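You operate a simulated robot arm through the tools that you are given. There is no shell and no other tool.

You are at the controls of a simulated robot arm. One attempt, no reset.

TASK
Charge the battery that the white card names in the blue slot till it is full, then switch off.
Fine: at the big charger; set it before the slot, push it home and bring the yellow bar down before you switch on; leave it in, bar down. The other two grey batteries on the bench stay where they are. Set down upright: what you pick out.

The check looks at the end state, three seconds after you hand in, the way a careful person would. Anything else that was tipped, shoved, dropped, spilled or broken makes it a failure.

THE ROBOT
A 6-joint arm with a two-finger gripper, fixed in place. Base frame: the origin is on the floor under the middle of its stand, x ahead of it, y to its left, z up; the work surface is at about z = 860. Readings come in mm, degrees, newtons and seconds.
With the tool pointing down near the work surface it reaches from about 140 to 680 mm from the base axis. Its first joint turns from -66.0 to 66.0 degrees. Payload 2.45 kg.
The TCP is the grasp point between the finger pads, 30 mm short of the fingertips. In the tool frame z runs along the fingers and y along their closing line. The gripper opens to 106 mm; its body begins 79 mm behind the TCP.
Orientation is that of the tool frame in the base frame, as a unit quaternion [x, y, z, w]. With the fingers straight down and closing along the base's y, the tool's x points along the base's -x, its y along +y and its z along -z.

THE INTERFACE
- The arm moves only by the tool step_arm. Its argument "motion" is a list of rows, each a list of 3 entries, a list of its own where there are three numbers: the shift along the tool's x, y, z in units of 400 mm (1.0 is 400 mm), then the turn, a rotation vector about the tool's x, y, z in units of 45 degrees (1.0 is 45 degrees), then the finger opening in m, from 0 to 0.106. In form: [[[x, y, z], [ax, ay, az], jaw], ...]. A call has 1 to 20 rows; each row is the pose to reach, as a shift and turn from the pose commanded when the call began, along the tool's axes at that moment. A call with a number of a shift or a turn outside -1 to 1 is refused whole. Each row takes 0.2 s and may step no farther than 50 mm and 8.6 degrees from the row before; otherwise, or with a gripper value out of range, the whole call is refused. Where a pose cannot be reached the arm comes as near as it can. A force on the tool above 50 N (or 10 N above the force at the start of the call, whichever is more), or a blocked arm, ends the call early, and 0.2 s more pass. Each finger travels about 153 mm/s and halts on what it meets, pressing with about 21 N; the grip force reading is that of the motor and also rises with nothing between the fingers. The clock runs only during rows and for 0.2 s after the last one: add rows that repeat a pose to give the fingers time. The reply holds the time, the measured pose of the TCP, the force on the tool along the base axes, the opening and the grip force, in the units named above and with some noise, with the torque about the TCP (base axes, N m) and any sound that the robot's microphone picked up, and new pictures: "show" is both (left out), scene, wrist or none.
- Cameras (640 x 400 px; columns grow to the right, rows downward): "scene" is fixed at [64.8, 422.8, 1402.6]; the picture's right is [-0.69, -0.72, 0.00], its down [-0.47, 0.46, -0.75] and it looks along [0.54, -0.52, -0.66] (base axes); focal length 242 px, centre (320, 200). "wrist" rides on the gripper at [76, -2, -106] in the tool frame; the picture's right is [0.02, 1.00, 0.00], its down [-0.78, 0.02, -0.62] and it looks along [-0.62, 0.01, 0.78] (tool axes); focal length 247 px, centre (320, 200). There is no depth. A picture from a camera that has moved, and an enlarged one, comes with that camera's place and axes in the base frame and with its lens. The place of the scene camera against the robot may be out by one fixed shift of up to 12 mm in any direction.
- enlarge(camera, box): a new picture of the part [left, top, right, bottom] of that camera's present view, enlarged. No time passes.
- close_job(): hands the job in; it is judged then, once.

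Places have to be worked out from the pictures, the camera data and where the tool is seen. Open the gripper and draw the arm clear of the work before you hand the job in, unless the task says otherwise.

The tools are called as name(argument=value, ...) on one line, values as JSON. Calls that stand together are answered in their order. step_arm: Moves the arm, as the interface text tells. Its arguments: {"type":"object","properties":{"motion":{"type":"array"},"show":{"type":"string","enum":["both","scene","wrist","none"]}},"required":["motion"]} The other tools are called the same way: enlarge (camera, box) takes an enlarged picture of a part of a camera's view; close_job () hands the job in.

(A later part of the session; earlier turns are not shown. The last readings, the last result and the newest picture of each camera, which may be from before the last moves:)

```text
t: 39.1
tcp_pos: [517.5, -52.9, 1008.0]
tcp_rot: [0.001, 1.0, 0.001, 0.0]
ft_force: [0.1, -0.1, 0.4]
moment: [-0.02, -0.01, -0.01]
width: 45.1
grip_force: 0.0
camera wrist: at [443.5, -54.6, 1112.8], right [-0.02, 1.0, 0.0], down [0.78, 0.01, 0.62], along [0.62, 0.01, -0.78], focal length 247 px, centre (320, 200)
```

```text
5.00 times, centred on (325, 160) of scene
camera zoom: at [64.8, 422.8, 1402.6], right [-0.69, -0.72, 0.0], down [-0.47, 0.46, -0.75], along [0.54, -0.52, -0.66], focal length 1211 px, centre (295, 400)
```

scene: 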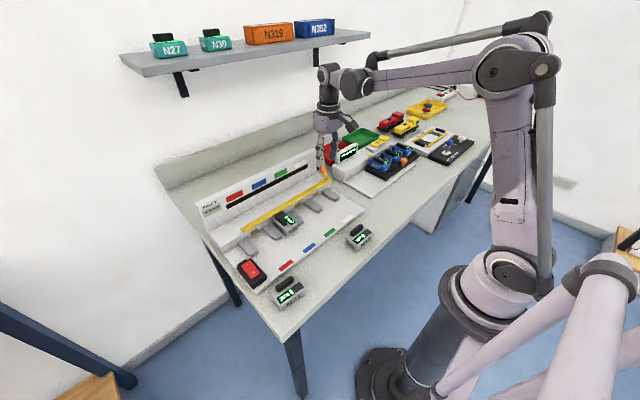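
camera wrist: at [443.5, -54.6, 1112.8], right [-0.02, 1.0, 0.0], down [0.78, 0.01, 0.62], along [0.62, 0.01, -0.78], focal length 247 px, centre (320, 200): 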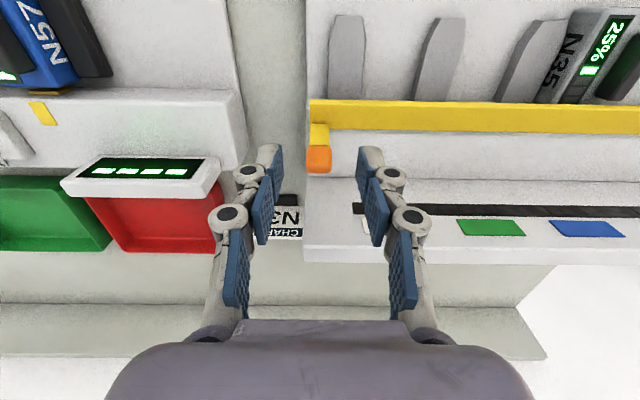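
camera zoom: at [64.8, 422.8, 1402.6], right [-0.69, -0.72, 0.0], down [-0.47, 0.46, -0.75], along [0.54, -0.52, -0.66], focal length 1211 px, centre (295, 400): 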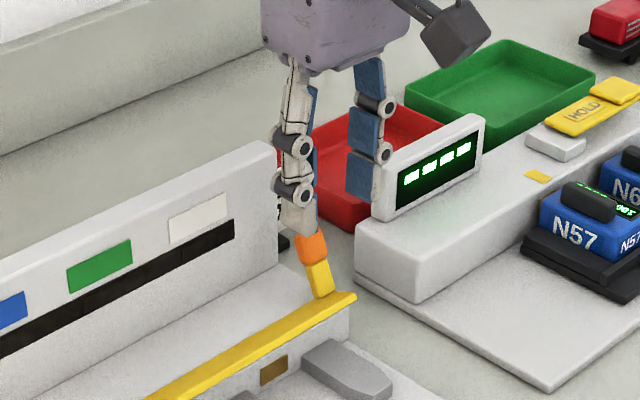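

The bar stays where it was left (friction held). I move above and behind the knob with the fingers closed, then check the clearance before descending.

step_arm(motion=[[[0, 0, -0.03], [0, 0, 0], 0.03], [[-0.04, 0, -0.0425], [0, 0, 0], 0.01], [[-0.08, 0, -0.0425], [0, 0, 0], 0.0], [[-0.12, 0, -0.0425], [0, 0, 0], 0.0], [[-0.12, 0, -0.0425], [0, 0, 0], 0.0]], show="both")

enlarge(camera="wrist", box=[240, 40, 400, 200])

enlarge(camera="scene", box=[290, 120, 360, 200])

```text
t: 40.3
tcp_pos: [565.6, -53.3, 1024.7]
tcp_rot: [0.001, 1.0, 0.0, 0.0]
ft_force: [-0.5, 0.1, 0.4]
moment: [0.02, 0.02, 0.02]
width: 0.0
grip_force: 21.4
camera wrist: at [491.3, -54.7, 1129.7], right [-0.02, 1.0, 0.0], down [0.78, 0.01, 0.62], along [0.62, 0.01, -0.78], focal length 247 px, centre (320, 200)
```

scene: 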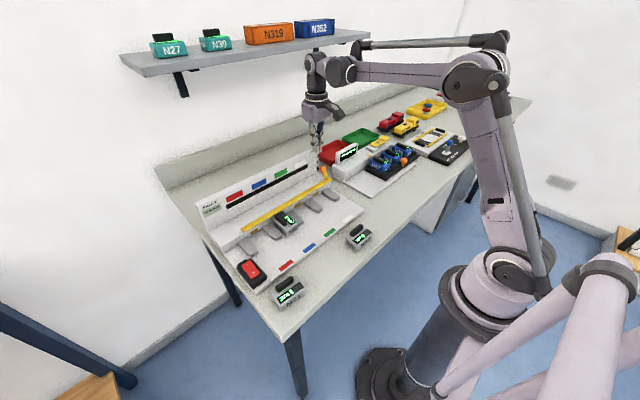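
wrist: 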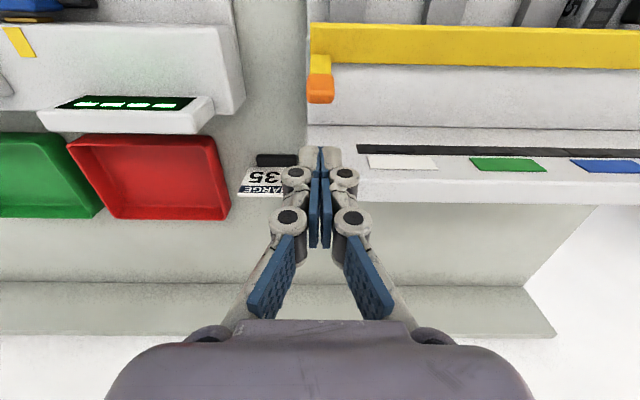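

```text
2.50 times, centred on (320, 120) of wrist
camera zoom: at [491.3, -54.7, 1129.7], right [-0.02, 1.0, 0.0], down [0.78, 0.01, 0.62], along [0.62, 0.01, -0.78], focal length 617 px, centre (320, 400)
```

zoom: 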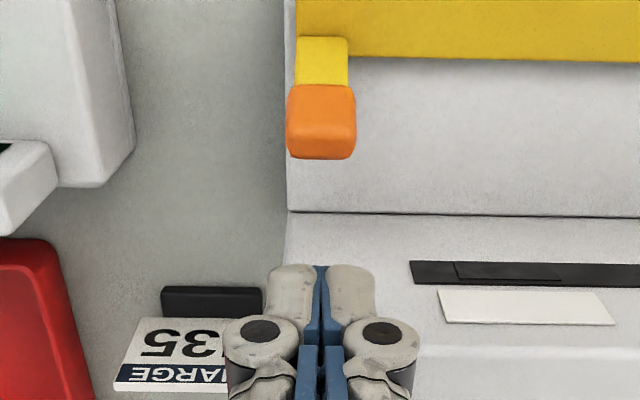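

```text
5.00 times, centred on (325, 160) of scene
camera zoom: at [64.8, 422.8, 1402.6], right [-0.69, -0.72, 0.0], down [-0.47, 0.46, -0.75], along [0.54, -0.52, -0.66], focal length 1211 px, centre (295, 400)
```

zoom: 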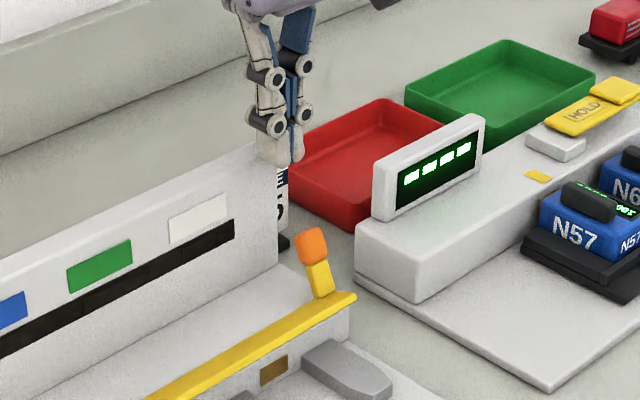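

The knob spans x≈527–546, the panel face is at x≈581. I place the closed fingers at x≈561 and descend behind the knob to tip height ≈938.

step_arm(motion=[[[0.01, 0, 0.03], [0, 0, 0], 0.0], [[0.01, 0, 0.07], [0, 0, 0], 0.0], [[0.01, 0, 0.11], [0, 0, 0], 0.0], [[0.01, 0, 0.1417], [0, 0, 0], 0.0], [[0.01, 0, 0.1417], [0, 0, 0], 0.0]], show="both")

enlarge(camera="wrist", box=[240, 80, 400, 220])

enlarge(camera="scene", box=[290, 120, 360, 200])

```text
t: 41.5
tcp_pos: [562.1, -53.4, 970.0]
tcp_rot: [0.001, 1.0, 0.002, 0.0]
ft_force: [-1.6, -0.2, 0.0]
moment: [0.05, 0.01, 0.03]
width: 0.0
grip_force: 20.5
camera wrist: at [487.3, -54.5, 1073.3], right [-0.02, 1.0, 0.0], down [0.78, 0.01, 0.62], along [0.62, 0.01, -0.78], focal length 247 px, centre (320, 200)
```

scene: 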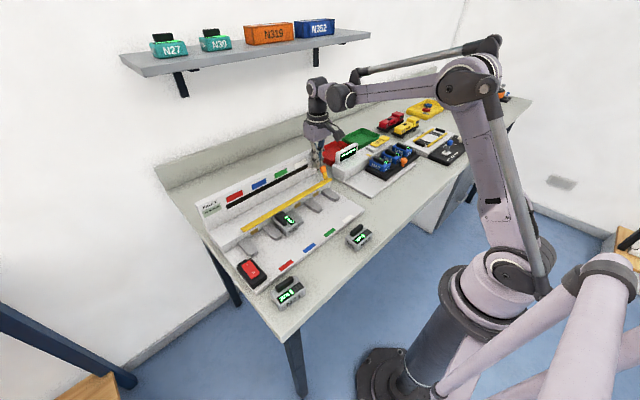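
wrist: 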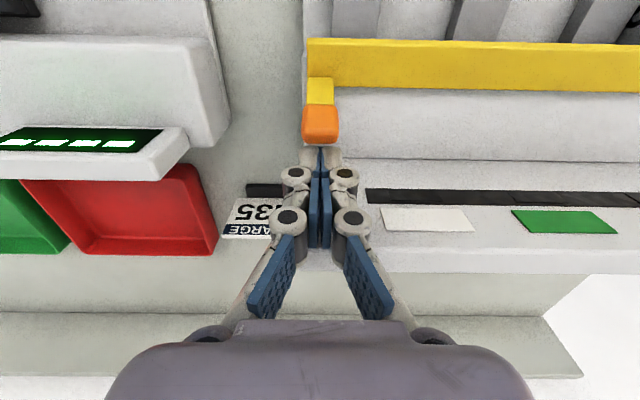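

```text
2.86 times, centred on (320, 150) of wrist
camera zoom: at [487.3, -54.5, 1073.3], right [-0.02, 1.0, 0.0], down [0.78, 0.01, 0.62], along [0.62, 0.01, -0.78], focal length 706 px, centre (320, 343)
```

zoom: 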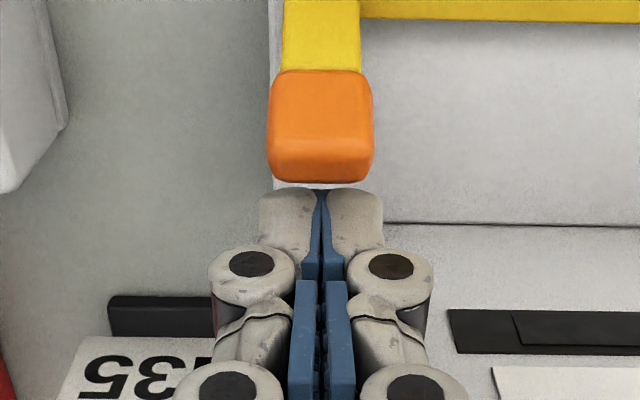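

```text
5.00 times, centred on (325, 160) of scene
camera zoom: at [64.8, 422.8, 1402.6], right [-0.69, -0.72, 0.0], down [-0.47, 0.46, -0.75], along [0.54, -0.52, -0.66], focal length 1211 px, centre (295, 400)
```

zoom: 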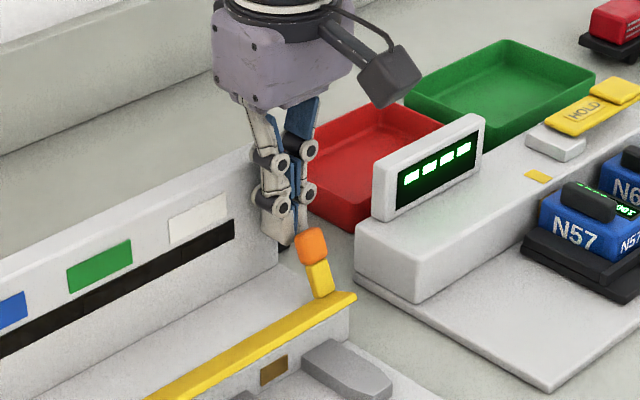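

The fingertips are directly behind the knob. I push it forward (−x) in small rows.

step_arm(motion=[[[0.01, 0, 0], [0, 0, 0], 0.0], [[0.018, 0, 0], [0, 0, 0], 0.0], [[0.026, 0, 0], [0, 0, 0], 0.0], [[0.034, 0, 0], [0, 0, 0], 0.0], [[0.042, 0, 0], [0, 0, 0], 0.0]], show="wrist")

enlarge(camera="wrist", box=[240, 80, 400, 220])

enlarge(camera="scene", box=[290, 120, 360, 200])

```text
t: 42.7
tcp_pos: [545.1, -54.8, 968.7]
tcp_rot: [0.0, 1.0, 0.001, 0.0]
ft_force: [0.7, -0.5, -0.3]
moment: [-0.02, 0.02, -0.02]
width: 0.2
grip_force: 20.6
camera wrist: at [470.6, -54.5, 1073.1], right [-0.02, 1.0, 0.0], down [0.78, 0.01, 0.62], along [0.62, 0.01, -0.78], focal length 247 px, centre (320, 200)
```

wrist: 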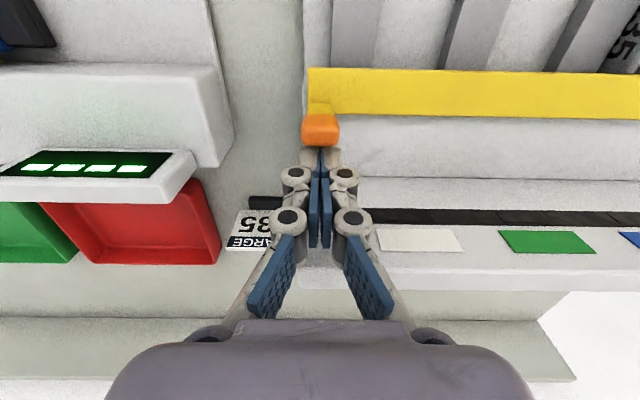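

```text
2.86 times, centred on (320, 150) of wrist
camera zoom: at [470.6, -54.5, 1073.1], right [-0.02, 1.0, 0.0], down [0.78, 0.01, 0.62], along [0.62, 0.01, -0.78], focal length 706 px, centre (320, 343)
```

zoom: 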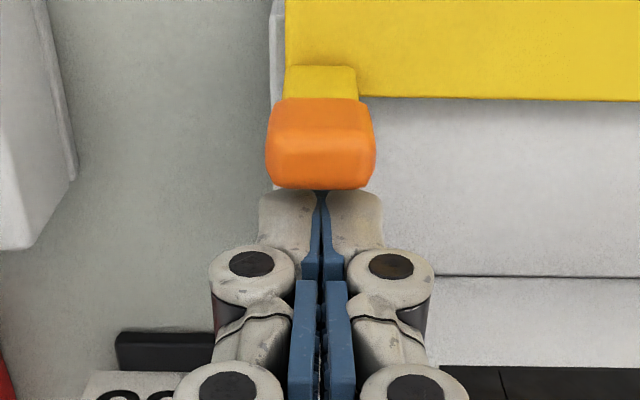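

```text
5.00 times, centred on (325, 160) of scene
camera zoom: at [64.8, 422.8, 1402.6], right [-0.69, -0.72, 0.0], down [-0.47, 0.46, -0.75], along [0.54, -0.52, -0.66], focal length 1211 px, centre (295, 400)
```

zoom: 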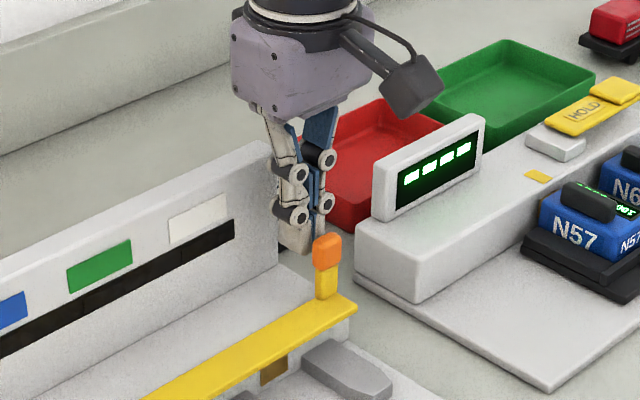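

The knob is nearly upright and the flap nearly horizontal, with almost no resistance. I keep pushing gently until it meets its stop.

step_arm(motion=[[[0.006, 0, 0], [0, 0, 0], 0.0], [[0.012, 0, 0], [0, 0, 0], 0.0], [[0.018, 0, 0], [0, 0, 0], 0.0], [[0.018, 0, 0], [0, 0, 0], 0.0]], show="wrist")

enlarge(camera="wrist", box=[240, 80, 400, 220])

enlarge(camera="scene", box=[230, 130, 370, 250])

```text
t: 43.7
tcp_pos: [539.4, -53.8, 969.4]
tcp_rot: [0.001, 1.0, 0.001, 0.002]
ft_force: [8.9, -1.3, 1.8]
moment: [0.01, -0.21, 0.04]
width: 5.8
grip_force: 28.7
camera wrist: at [463.9, -54.6, 1073.1], right [-0.02, 1.0, 0.0], down [0.78, 0.01, 0.62], along [0.62, 0.01, -0.78], focal length 247 px, centre (320, 200)
```

wrist: 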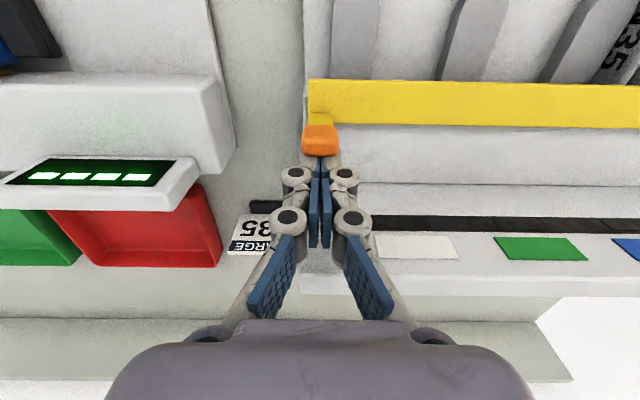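

```text
2.86 times, centred on (320, 150) of wrist
camera zoom: at [463.9, -54.6, 1073.1], right [-0.02, 1.0, 0.0], down [0.78, 0.01, 0.62], along [0.62, 0.01, -0.78], focal length 706 px, centre (320, 343)
```

zoom: 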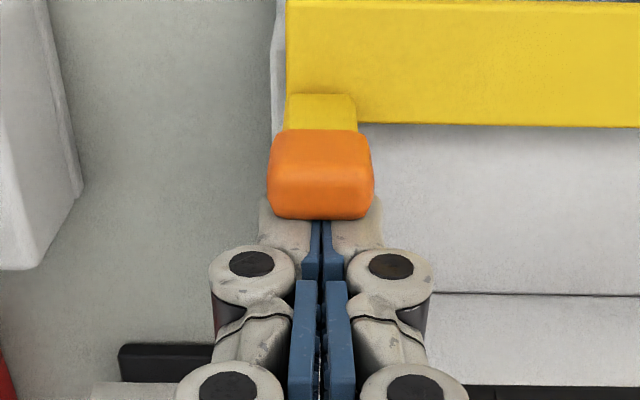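

```text
3.33 times, centred on (300, 190) of scene
camera zoom: at [65.0, 422.8, 1402.6], right [-0.69, -0.72, 0.0], down [-0.47, 0.46, -0.75], along [0.54, -0.52, -0.66], focal length 807 px, centre (387, 233)
```

zoom: 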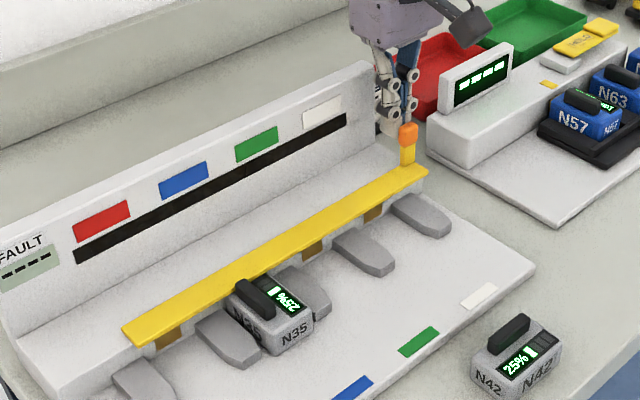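

The knob stayed at x≈517 while the fingers pressed with ~9 N: the bar is at its stop. I back off and rise to inspect the bar.

step_arm(motion=[[[-0.02, 0, 0], [0, 0, 0], 0.0], [[-0.03, 0, 0], [0, 0, 0], 0.0], [[-0.03, 0, -0.06], [0, 0, 0], 0.0], [[-0.03, 0, -0.15], [0, 0, 0], 0.0], [[0.05, 0, -0.22], [0, 0, 0], 0.03], [[0.15, 0, -0.22], [0, 0, 0], 0.106]], show="both")

enlarge(camera="wrist", box=[240, 60, 400, 200])

enlarge(camera="scene", box=[220, 150, 360, 260])

```text
t: 45.1
tcp_pos: [477.1, -53.0, 1056.2]
tcp_rot: [0.001, 1.0, 0.0, 0.0]
ft_force: [-0.8, 0.4, 0.4]
moment: [0.0, -0.04, 0.0]
width: 105.6
grip_force: 0.1
camera wrist: at [403.1, -54.6, 1160.2], right [-0.02, 1.0, 0.0], down [0.78, 0.01, 0.62], along [0.62, 0.01, -0.78], focal length 247 px, centre (320, 200)
```

scene: 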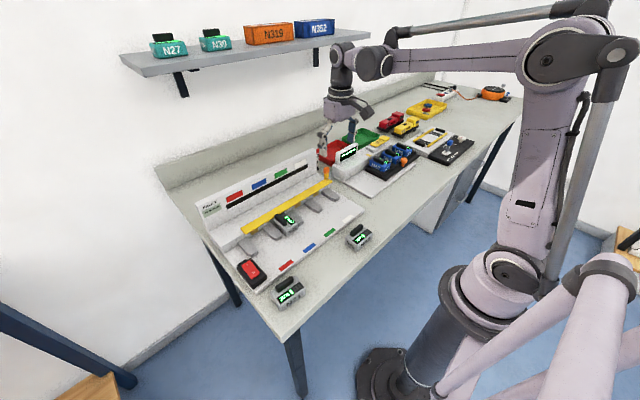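
wrist: 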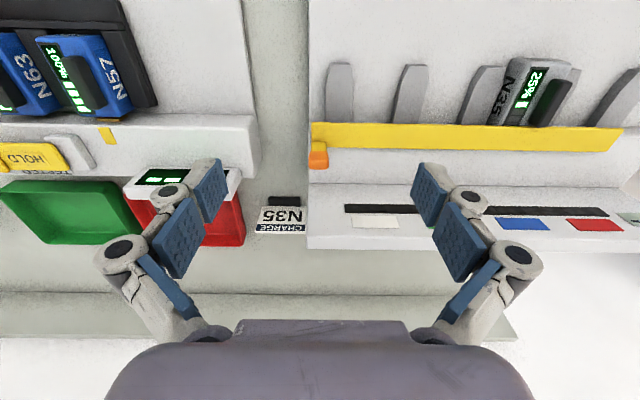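

```text
2.86 times, centred on (320, 130) of wrist
camera zoom: at [403.1, -54.6, 1160.2], right [-0.02, 1.0, 0.0], down [0.78, 0.01, 0.62], along [0.62, 0.01, -0.78], focal length 706 px, centre (320, 400)
```

zoom: 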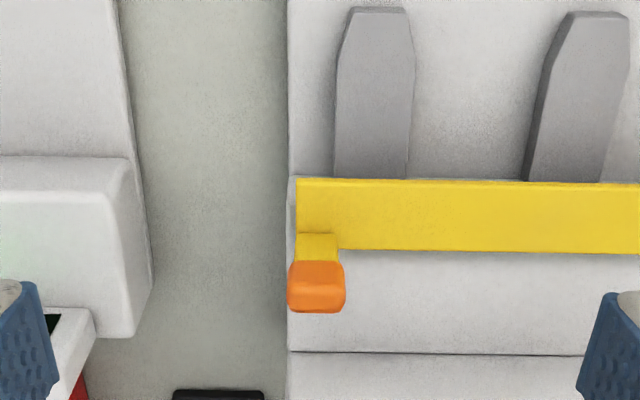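

```text
3.64 times, centred on (290, 205) of scene
camera zoom: at [64.8, 422.8, 1402.6], right [-0.69, -0.72, 0.0], down [-0.47, 0.46, -0.75], along [0.54, -0.52, -0.66], focal length 880 px, centre (429, 182)
```

zoom: 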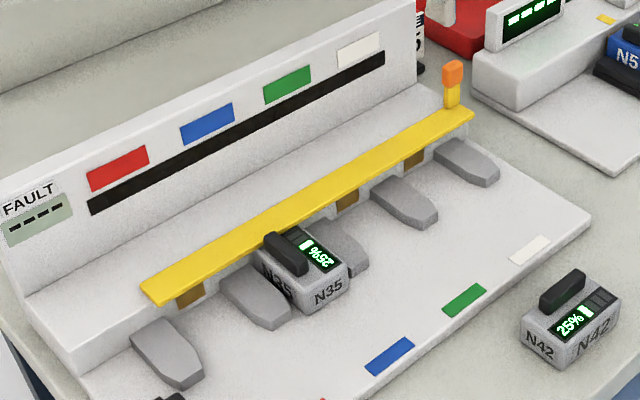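

The bar is flat with the knob upright. Before switching on I want to verify the battery is truly home: I move in front of the blue slot and tilt the tool to look at battery, handle and bar from a low angle.

step_arm(motion=[[[0.045, 0.09, 0.01], [0, 0, 0], 0.106], [[0.09, 0.18, 0.02], [0, 0, 0], 0.106], [[0.135, 0.27, 0.05], [0, 0, 0], 0.106], [[0.18, 0.36, 0.08], [0, 0, 0], 0.106], [[0.225, 0.45, 0.12], [0, 0, 0], 0.106], [[0.27, 0.54, 0.165], [0, 0, 0], 0.106]], show="none")

step_arm(motion=[[[0, 0, 0.02], [0, -0.1667, 0], 0.106], [[0, 0, 0.04], [0, -0.3333, 0], 0.106], [[0, 0, 0.06], [0, -0.5, 0], 0.106], [[0, 0, 0.075], [0, -0.6667, 0], 0.106]], show="both")

enlarge(camera="wrist", box=[220, 130, 420, 270])

```text
t: 46.5
tcp_pos: [372.1, 163.9, 989.8]
tcp_rot: [0.003, 1.0, 0.0, 0.001]
ft_force: [-1.0, 0.7, -0.1]
moment: [-0.04, 0.01, -0.02]
width: 106.0
grip_force: 0.0
```

```text
t: 47.5
tcp_pos: [370.9, 162.8, 960.6]
tcp_rot: [0.001, 0.965, 0.0, 0.261]
ft_force: [-0.1, -0.9, -0.8]
moment: [-0.04, -0.02, 0.02]
width: 106.0
grip_force: 0.0
camera wrist: at [253.1, 161.8, 1012.8], right [-0.02, 1.0, -0.01], down [0.36, 0.01, 0.93], along [0.93, 0.01, -0.37], focal length 247 px, centre (320, 200)
```

scene: 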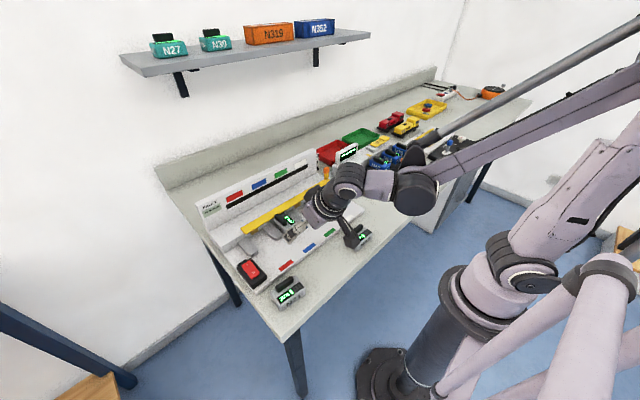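
wrist: 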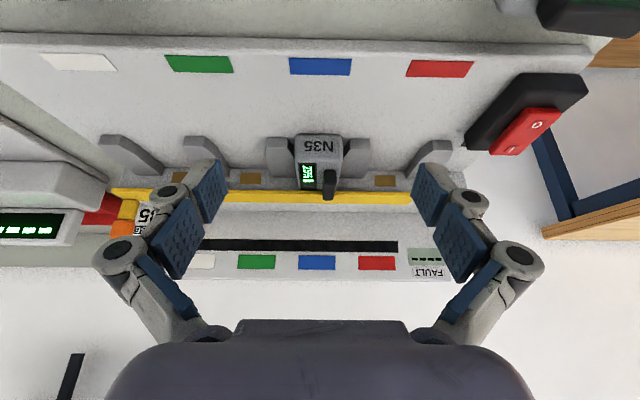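

```text
2.86 times, centred on (320, 200) of wrist
camera zoom: at [253.1, 161.8, 1012.8], right [-0.02, 1.0, -0.01], down [0.36, 0.01, 0.93], along [0.93, 0.01, -0.37], focal length 706 px, centre (320, 200)
```

zoom: 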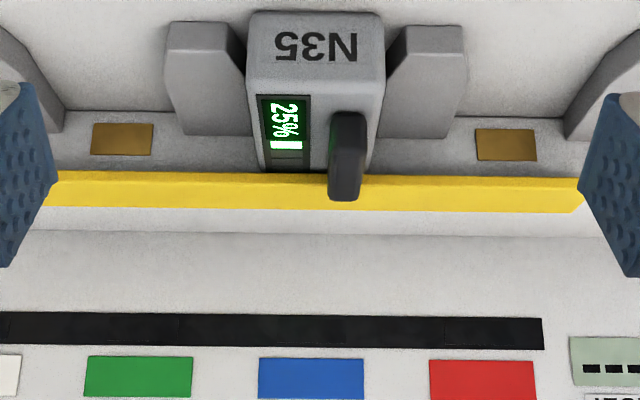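

The battery's rear is ≈64–69 mm from the block face, matching its ~69 mm length, so it looks home; the handle end stands just in front of the lowered bar. To be sure, I'll straighten the tool, close the fingers and give it a gentle confirming push from the front.

step_arm(motion=[[[0, 0, 0], [0, 0.1667, 0], 0.05], [[0, 0, 0], [0, 0.3333, 0], 0.02], [[0, 0, 0], [0, 0.5, 0], 0.0], [[0, 0, 0], [0, 0.6667, 0], 0.0]], show="none")

step_arm(motion=[[[-0.04, 0, 0.03], [0, 0, 0], 0.0], [[-0.075, 0, 0.07], [0, 0, 0], 0.0], [[-0.075, 0, 0.12], [0, 0, 0], 0.0], [[-0.075, 0, 0.12], [0, 0, 0], 0.0]], show="both")

```text
t: 48.5
tcp_pos: [370.8, 163.5, 960.7]
tcp_rot: [0.001, 1.0, 0.001, -0.001]
ft_force: [0.7, -0.3, -0.1]
moment: [0.03, -0.01, 0.01]
width: 0.1
grip_force: 21.2
```

```text
t: 49.5
tcp_pos: [402.0, 163.4, 912.2]
tcp_rot: [0.001, 1.0, 0.0, 0.0]
ft_force: [-1.2, 0.2, -0.3]
moment: [0.04, 0.01, -0.01]
width: 0.0
grip_force: 21.1
camera wrist: at [326.1, 162.5, 1017.4], right [-0.02, 1.0, 0.0], down [0.78, 0.01, 0.62], along [0.62, 0.01, -0.78], focal length 247 px, centre (320, 200)
```

scene: 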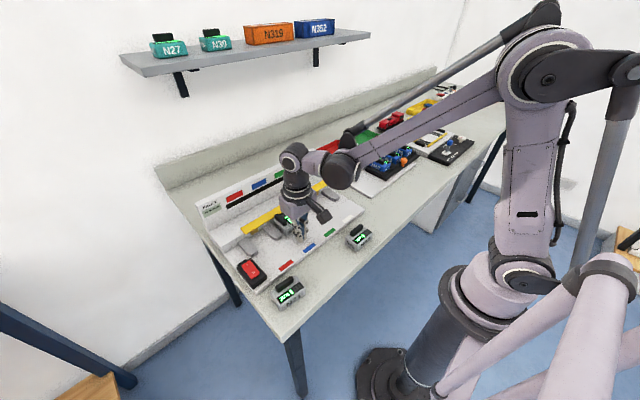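
wrist: 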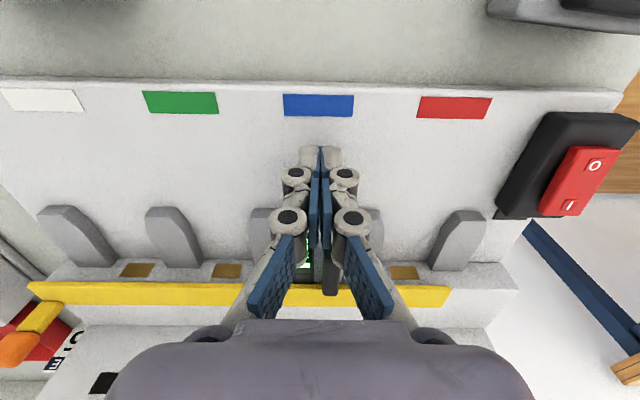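

Fingers are in front of the battery at mid-height. I advance slowly until contact and press to roughly 20–30 N.

step_arm(motion=[[[-0.025, 0, 0], [0, 0, 0], 0.0], [[-0.045, 0, 0], [0, 0, 0], 0.0], [[-0.055, 0, 0], [0, 0, 0], 0.0], [[-0.0625, 0, 0], [0, 0, 0], 0.0], [[-0.0675, 0, 0], [0, 0, 0], 0.0], [[-0.0725, 0, 0], [0, 0, 0], 0.0]], show="none")

```text
t: 50.9
tcp_pos: [429.5, 162.6, 913.8]
tcp_rot: [0.001, 1.0, 0.001, -0.001]
ft_force: [-4.5, 1.1, -1.0]
moment: [-0.02, 0.07, 0.02]
width: 5.9
grip_force: 20.8
```

step_arm(motion=[[[-0.003, 0, 0], [0, 0, 0], 0.0], [[-0.006, 0, 0], [0, 0, 0], 0.0], [[-0.009, 0, 0], [0, 0, 0], 0.0], [[-0.012, 0, 0], [0, 0, 0], 0.0], [[-0.012, 0, 0], [0, 0, 0], 0.0]], show="wrist")

```text
t: 52.1
tcp_pos: [427.9, 162.4, 912.2]
tcp_rot: [-0.001, 1.0, -0.001, -0.008]
ft_force: [-39.7, 3.9, 1.1]
moment: [0.23, 0.55, 0.04]
width: 6.0
grip_force: 20.5
camera wrist: at [356.3, 161.9, 1018.9], right [-0.02, 1.0, 0.0], down [0.79, 0.02, 0.61], along [0.61, 0.01, -0.79], focal length 247 px, centre (320, 200)
```

wrist: 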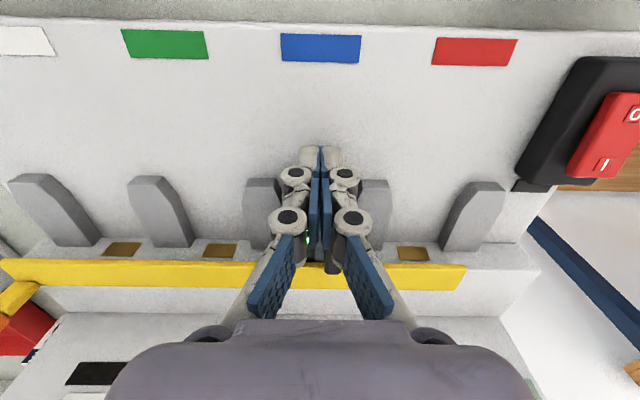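

At ~40 N it did not budge: the battery is firmly home. I back off, rise, and move toward the switch with fingers closed.

step_arm(motion=[[[0.03, 0, 0], [0, 0, 0], 0.0], [[0.06, 0, -0.02], [0, 0, 0], 0.0], [[0.06, 0, -0.1], [0, 0, 0], 0.0], [[0.06, 0, -0.2], [0, 0, 0], 0.0], [[0.08, 0.1, -0.25], [0, 0, 0], 0.0], [[0.11, 0.2, -0.27], [0, 0, 0], 0.0], [[0.13, 0.3, -0.27], [0, 0, 0], 0.0], [[0.15, 0.385, -0.27], [0, 0, 0], 0.0]], show="both")

enlarge(camera="wrist", box=[240, 80, 400, 200])

enlarge(camera="scene", box=[190, 180, 330, 310])

```text
t: 53.9
tcp_pos: [374.5, 317.5, 1020.6]
tcp_rot: [0.001, 1.0, 0.0, 0.0]
ft_force: [0.2, -0.5, 0.5]
moment: [-0.01, -0.01, 0.02]
width: 0.1
grip_force: 21.0
camera wrist: at [300.4, 316.1, 1125.2], right [-0.02, 1.0, 0.0], down [0.78, 0.01, 0.62], along [0.62, 0.01, -0.78], focal length 247 px, centre (320, 200)
```

scene: 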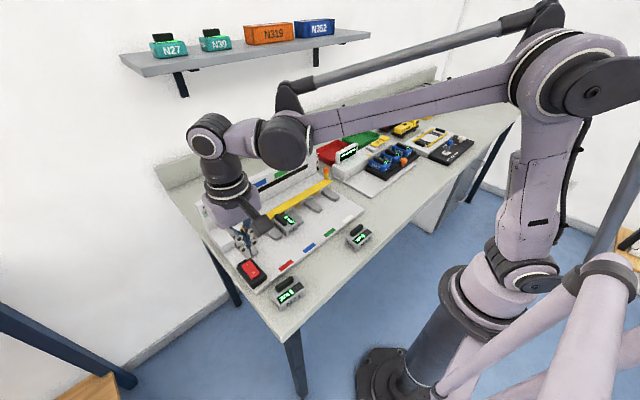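
wrist: 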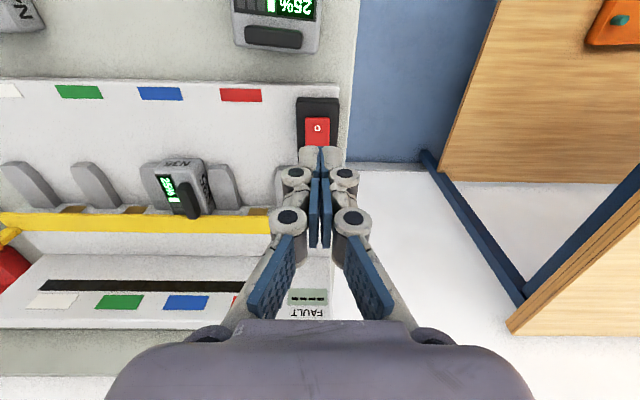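

```text
3.33 times, centred on (320, 140) of wrist
camera zoom: at [300.4, 316.1, 1125.2], right [-0.02, 1.0, 0.0], down [0.78, 0.01, 0.62], along [0.62, 0.01, -0.78], focal length 823 px, centre (320, 400)
```

zoom: 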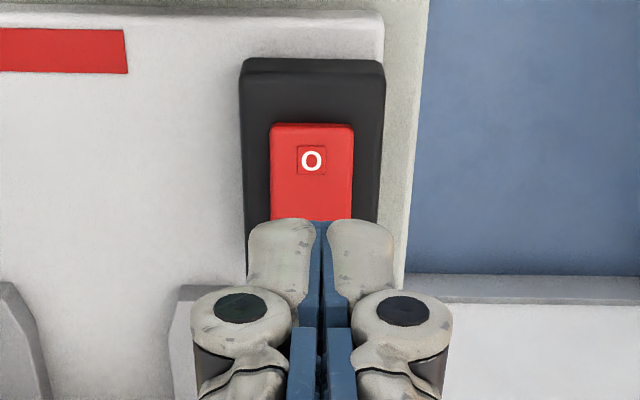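

```text
3.08 times, centred on (260, 245) of scene
camera zoom: at [64.8, 422.8, 1402.6], right [-0.69, -0.72, 0.0], down [-0.47, 0.46, -0.75], along [0.54, -0.52, -0.66], focal length 745 px, centre (505, 62)
```

zoom: 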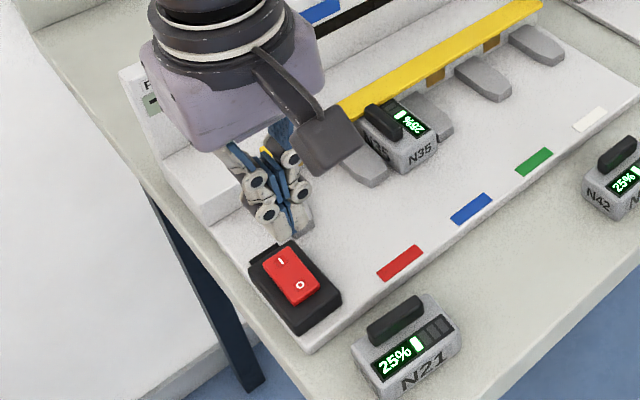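

Switch: rocker centre at y≈315.5, "O" at x≈394 (front), "I" at x≈421 (back). I position the closed fingertips above the "I" end and lower to tip height ≈912.

step_arm(motion=[[[-0.06, -0.004, 0], [0, 0, 0], 0.0], [[-0.122, -0.005, 0], [0, 0, 0], 0.0], [[-0.122, -0.005, 0.07], [0, 0, 0], 0.0], [[-0.122, -0.005, 0.14], [0, 0, 0], 0.0], [[-0.122, -0.005, 0.195], [0, 0, 0], 0.0], [[-0.122, -0.005, 0.195], [0, 0, 0], 0.0]], show="both")

enlarge(camera="wrist", box=[240, 60, 400, 200])

enlarge(camera="scene", box=[210, 220, 300, 300])

```text
t: 55.3
tcp_pos: [423.2, 315.5, 942.8]
tcp_rot: [0.001, 1.0, 0.001, 0.0]
ft_force: [-0.5, 0.2, -0.1]
moment: [-0.02, -0.01, 0.01]
width: 0.0
grip_force: 21.1
camera wrist: at [348.8, 314.3, 1047.0], right [-0.02, 1.0, 0.0], down [0.78, 0.01, 0.62], along [0.62, 0.01, -0.78], focal length 247 px, centre (320, 200)
```

scene: 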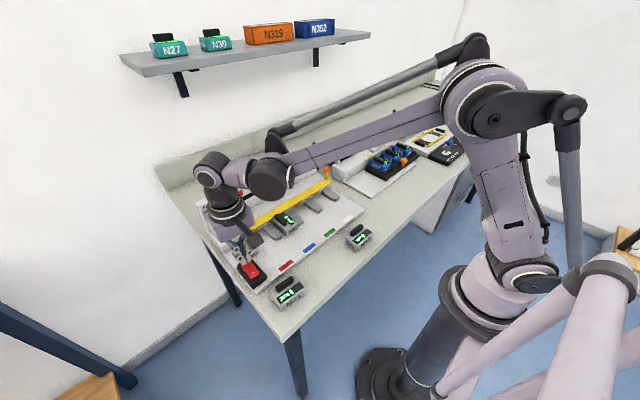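
wrist: 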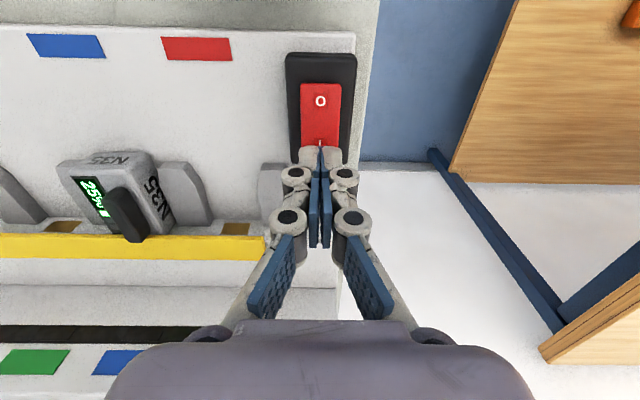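

```text
2.86 times, centred on (320, 130) of wrist
camera zoom: at [348.8, 314.3, 1047.0], right [-0.02, 1.0, 0.0], down [0.78, 0.01, 0.62], along [0.62, 0.01, -0.78], focal length 706 px, centre (320, 400)
```

zoom: 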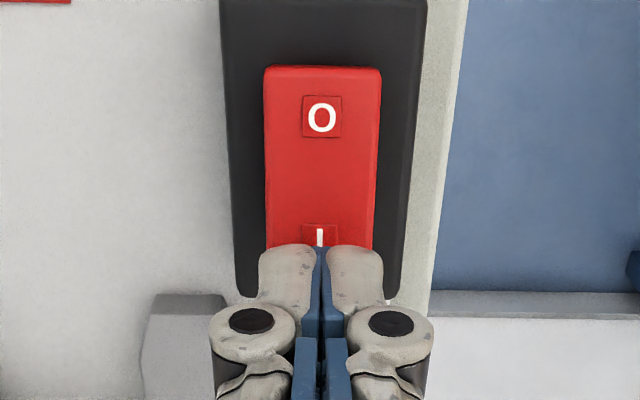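

```text
5.00 times, centred on (255, 260) of scene
camera zoom: at [64.8, 422.8, 1402.6], right [-0.69, -0.72, 0.0], down [-0.47, 0.46, -0.75], along [0.54, -0.52, -0.66], focal length 1211 px, centre (645, -100)
```

zoom: 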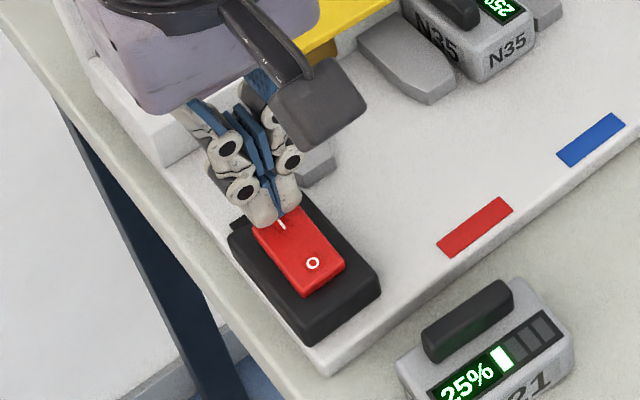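

Well aligned over the "I" end. I lower in small steps until the rocker gives.

step_arm(motion=[[[0, 0, 0.005], [0, 0, 0], 0.0], [[0, 0, 0.01], [0, 0, 0], 0.0], [[0, 0, 0.015], [0, 0, 0], 0.0], [[0, 0, 0.02], [0, 0, 0], 0.0]], show="none")

```text
t: 56.3
tcp_pos: [424.3, 315.1, 934.8]
tcp_rot: [0.001, 1.0, 0.0, 0.0]
ft_force: [-0.2, -0.7, 0.9]
moment: [-0.03, -0.01, 0.02]
width: 0.0
grip_force: 21.3
```

step_arm(motion=[[[0, 0, 0.005], [0, 0, 0], 0.0], [[0, 0, 0.01], [0, 0, 0], 0.0], [[0, 0, 0.015], [0, 0, 0], 0.0]], show="none")

```text
t: 57.1
tcp_pos: [423.1, 313.8, 929.4]
tcp_rot: [0.001, 1.0, 0.001, -0.001]
ft_force: [0.5, -0.6, -0.2]
moment: [-0.01, 0.01, 0.02]
width: 0.0
grip_force: 29.1
```

Still no force at tip height ≈899; I continue.

step_arm(motion=[[[0, 0, 0.005], [0, 0, 0], 0.0], [[0, 0, 0.01], [0, 0, 0], 0.0], [[0, 0, 0.01], [0, 0, 0], 0.0]], show="wrist")

enlarge(camera="wrist", box=[240, 60, 400, 200])

enlarge(camera="scene", box=[190, 180, 330, 310])

```text
t: 57.7
tcp_pos: [423.6, 315.4, 929.1]
tcp_rot: [0.001, 1.0, 0.001, 0.0]
ft_force: [-1.3, -1.8, 9.4]
moment: [-0.05, 0.16, 0.01]
width: 6.2
grip_force: 28.9
stopped in row 2: the force on the tool passed its limit at 57 N (the readings are from after the stop); the commanded pose is now the measured one
camera wrist: at [349.1, 313.7, 1033.2], right [-0.02, 1.0, 0.0], down [0.78, 0.01, 0.62], along [0.62, 0.01, -0.78], focal length 247 px, centre (320, 200)
```

wrist: 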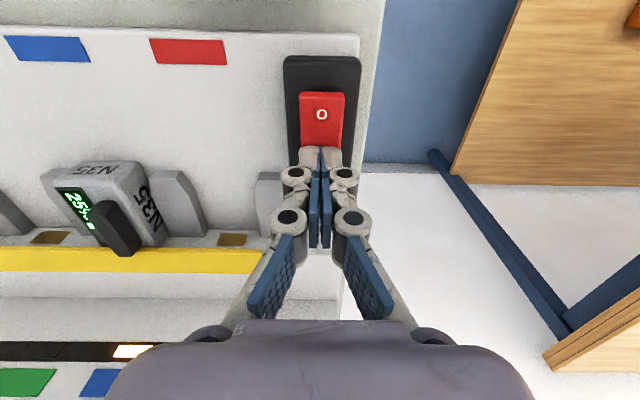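

```text
2.86 times, centred on (320, 130) of wrist
camera zoom: at [349.1, 313.7, 1033.2], right [-0.02, 1.0, 0.0], down [0.78, 0.01, 0.62], along [0.62, 0.01, -0.78], focal length 706 px, centre (320, 400)
```

zoom: 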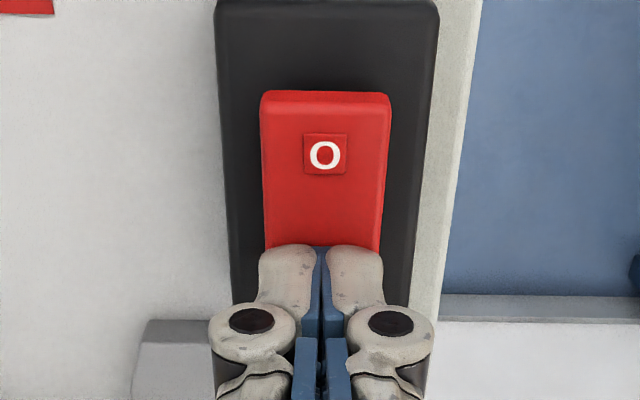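

```text
3.08 times, centred on (260, 245) of scene
camera zoom: at [64.6, 422.7, 1402.7], right [-0.69, -0.72, 0.0], down [-0.47, 0.46, -0.75], along [0.54, -0.52, -0.66], focal length 745 px, centre (505, 62)
```

zoom: 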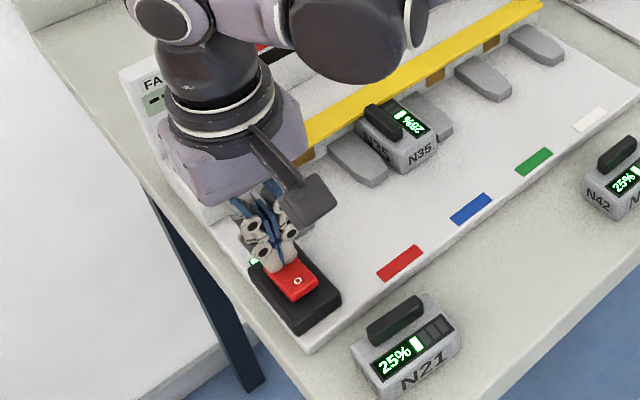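

The rocker went over: the pilot lamp by the switch turned green and the blue slot's strip segment is lit amber. I rise and move over the "O" end, with a view of N35's display and the strip.

step_arm(motion=[[[0, 0, -0.05], [0, 0, 0], 0.0], [[0.04, 0, -0.12], [0, 0, 0], 0.0], [[0.08, 0, -0.17], [0, 0, 0], 0.0]], show="wrist")

enlarge(camera="wrist", box=[0, 100, 360, 330])

enlarge(camera="scene", box=[180, 160, 340, 300])

```text
t: 58.5
tcp_pos: [392.2, 315.3, 996.2]
tcp_rot: [0.001, 1.0, 0.001, 0.0]
ft_force: [-0.1, -1.2, 0.8]
moment: [-0.02, -0.02, -0.01]
width: 0.0
grip_force: 28.5
camera wrist: at [317.6, 313.6, 1100.5], right [-0.02, 1.0, 0.0], down [0.78, 0.01, 0.62], along [0.62, 0.01, -0.78], focal length 247 px, centre (320, 200)
```

wrist: 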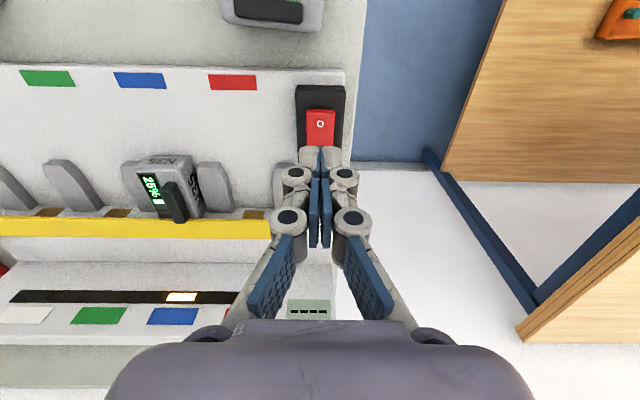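

```text
1.74 times, centred on (180, 215) of wrist
camera zoom: at [317.6, 313.6, 1100.5], right [-0.02, 1.0, 0.0], down [0.78, 0.01, 0.62], along [0.62, 0.01, -0.78], focal length 430 px, centre (564, 174)
```

zoom: 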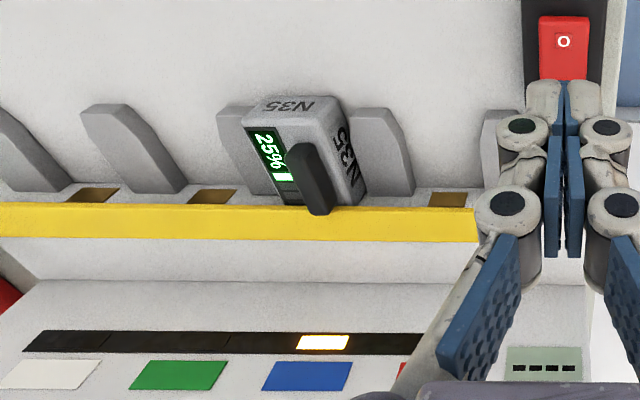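

```text
2.86 times, centred on (260, 230) of scene
camera zoom: at [64.8, 422.8, 1402.6], right [-0.69, -0.72, 0.0], down [-0.47, 0.46, -0.75], along [0.54, -0.52, -0.66], focal length 692 px, centre (491, 114)
```

zoom: 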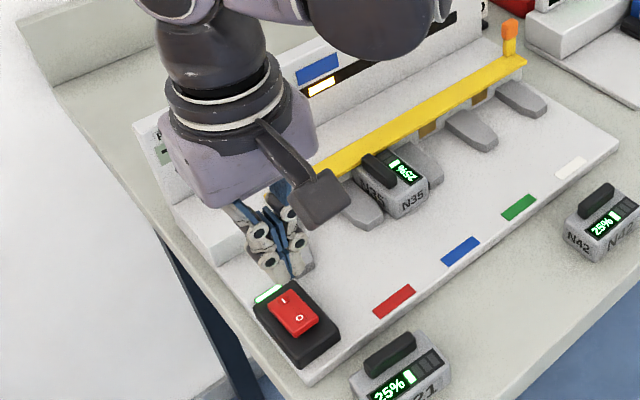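

Charging is running (amber above blue, no fault, N35 at 25%). I wait in place a few seconds, watching.

step_arm(motion=[[[0, 0, 0], [0, 0, 0], 0.0], [[0, 0, 0], [0, 0, 0], 0.0], [[0, 0, 0], [0, 0, 0], 0.0], [[0, 0, 0], [0, 0, 0], 0.0], [[0, 0, 0], [0, 0, 0], 0.0], [[0, 0, 0], [0, 0, 0], 0.0], [[0, 0, 0], [0, 0, 0], 0.0], [[0, 0, 0], [0, 0, 0], 0.0], [[0, 0, 0], [0, 0, 0], 0.0], [[0, 0, 0], [0, 0, 0], 0.0], [[0, 0, 0], [0, 0, 0], 0.0], [[0, 0, 0], [0, 0, 0], 0.0], [[0, 0, 0], [0, 0, 0], 0.0], [[0, 0, 0], [0, 0, 0], 0.0], [[0, 0, 0], [0, 0, 0], 0.0]], show="wrist")

enlarge(camera="wrist", box=[0, 100, 360, 330])

```text
t: 61.7
tcp_pos: [392.0, 314.8, 996.3]
tcp_rot: [0.0, 1.0, 0.001, 0.001]
ft_force: [1.4, -1.2, 0.7]
moment: [-0.01, 0.04, 0.0]
width: 0.0
grip_force: 28.5
camera wrist: at [317.7, 313.5, 1100.3], right [-0.02, 1.0, 0.0], down [0.78, 0.01, 0.62], along [0.62, 0.01, -0.78], focal length 247 px, centre (320, 200)
```

wrist: 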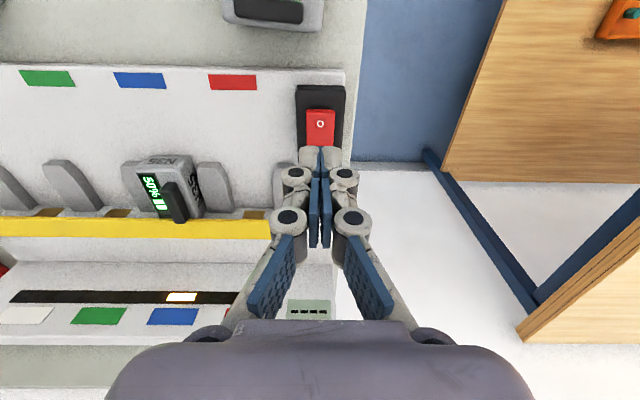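

```text
1.74 times, centred on (180, 215) of wrist
camera zoom: at [317.7, 313.5, 1100.3], right [-0.02, 1.0, 0.0], down [0.78, 0.01, 0.62], along [0.62, 0.01, -0.78], focal length 430 px, centre (564, 174)
```

zoom: 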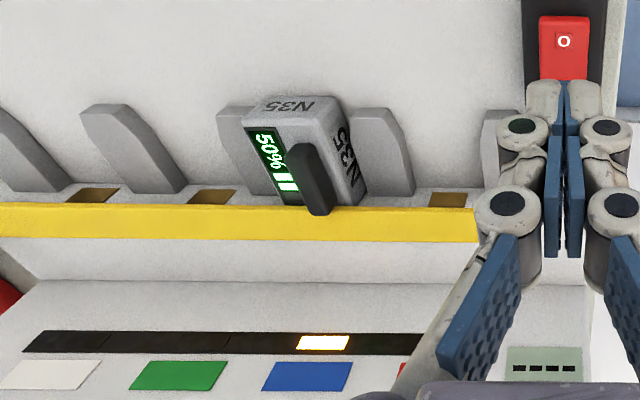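

50% already. I lower to just above the "O" end while keeping the display in view.

step_arm(motion=[[[0.003, 0, 0.04], [0, 0, 0], 0.0], [[0.003, 0, 0.08], [0, 0, 0], 0.0], [[0.003, 0, 0.115], [0, 0, 0], 0.0], [[0.003, 0, 0.115], [0, 0, 0], 0.0], [[0.003, 0, 0.115], [0, 0, 0], 0.0], [[0.003, 0, 0.115], [0, 0, 0], 0.0], [[0.003, 0, 0.115], [0, 0, 0], 0.0], [[0.003, 0, 0.115], [0, 0, 0], 0.0]], show="wrist")

enlarge(camera="wrist", box=[20, 80, 380, 330])

enlarge(camera="wrist", box=[260, 60, 380, 200])

```text
t: 63.5
tcp_pos: [391.5, 315.2, 950.1]
tcp_rot: [0.001, 1.0, 0.002, 0.001]
ft_force: [0.4, -0.2, 0.7]
moment: [0.01, -0.01, 0.0]
width: 0.0
grip_force: 28.8
camera wrist: at [316.6, 314.1, 1054.7], right [-0.02, 1.0, 0.0], down [0.78, 0.01, 0.62], along [0.62, 0.01, -0.78], focal length 247 px, centre (320, 200)
```

wrist: 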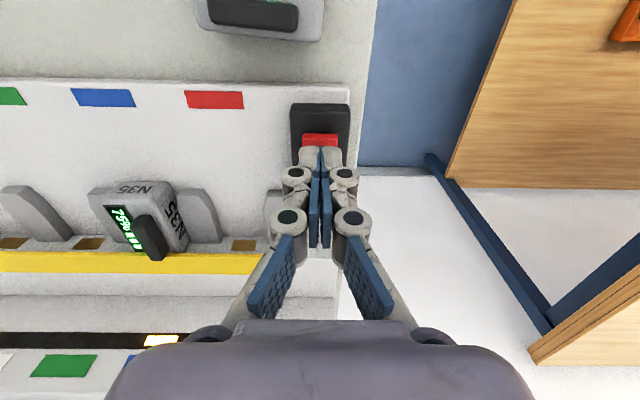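

```text
1.60 times, centred on (200, 205) of wrist
camera zoom: at [316.6, 314.1, 1054.7], right [-0.02, 1.0, 0.0], down [0.78, 0.01, 0.62], along [0.62, 0.01, -0.78], focal length 395 px, centre (512, 192)
```

zoom: 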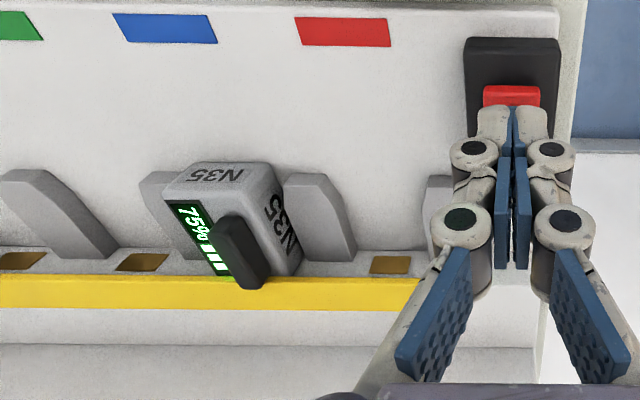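

```text
2.86 times, centred on (320, 130) of wrist
camera zoom: at [316.6, 314.1, 1054.7], right [-0.02, 1.0, 0.0], down [0.78, 0.01, 0.62], along [0.62, 0.01, -0.78], focal length 706 px, centre (320, 400)
```

zoom: 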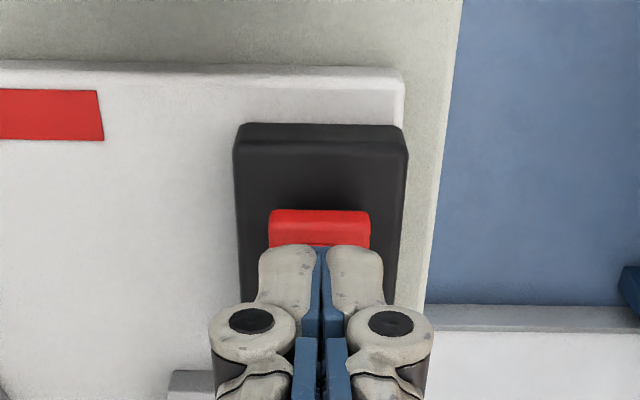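

75% now, roughly 3 s per quarter. I wait about 2 s more and look again.

step_arm(motion=[[[0, 0, 0.01], [0, 0, 0], 0.0], [[0, 0, 0.02], [0, 0, 0], 0.0], [[0, 0, 0.02], [0, 0, 0], 0.0], [[0, 0, 0.02], [0, 0, 0], 0.0], [[0, 0, 0.02], [0, 0, 0], 0.0], [[0, 0, 0.02], [0, 0, 0], 0.0], [[0, 0, 0.02], [0, 0, 0], 0.0], [[0, 0, 0.02], [0, 0, 0], 0.0], [[0, 0, 0.02], [0, 0, 0], 0.0]], show="wrist")

enlarge(camera="wrist", box=[20, 140, 300, 360])

```text
t: 65.5
tcp_pos: [390.5, 315.7, 942.2]
tcp_rot: [0.001, 1.0, 0.001, 0.001]
ft_force: [0.7, 0.3, 0.3]
moment: [0.0, 0.01, -0.02]
width: 0.1
grip_force: 28.4
camera wrist: at [316.2, 314.1, 1046.9], right [-0.02, 1.0, 0.0], down [0.78, 0.01, 0.62], along [0.62, 0.01, -0.78], focal length 247 px, centre (320, 200)
```

wrist: 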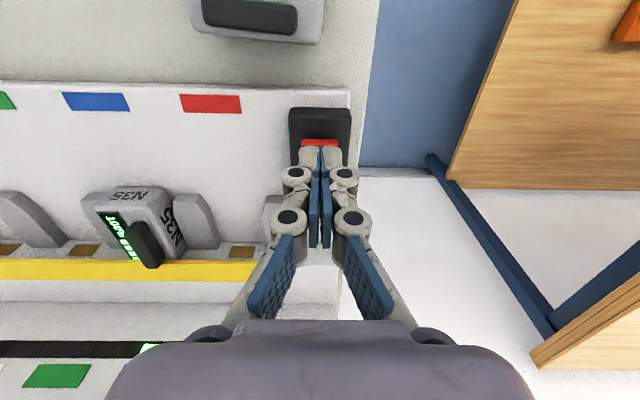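

```text
1.82 times, centred on (160, 250) of wrist
camera zoom: at [316.2, 314.1, 1046.9], right [-0.02, 1.0, 0.0], down [0.78, 0.01, 0.62], along [0.62, 0.01, -0.78], focal length 449 px, centre (611, 109)
```

zoom: 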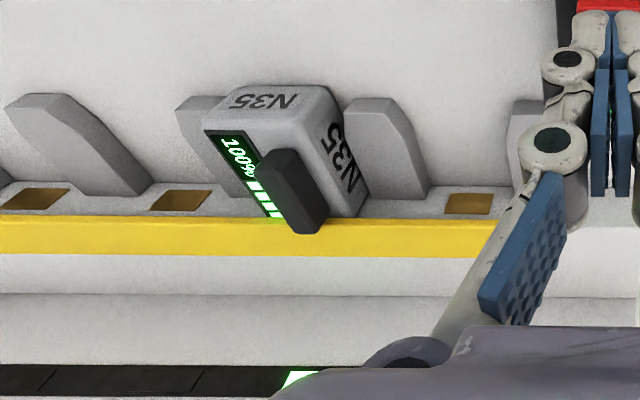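

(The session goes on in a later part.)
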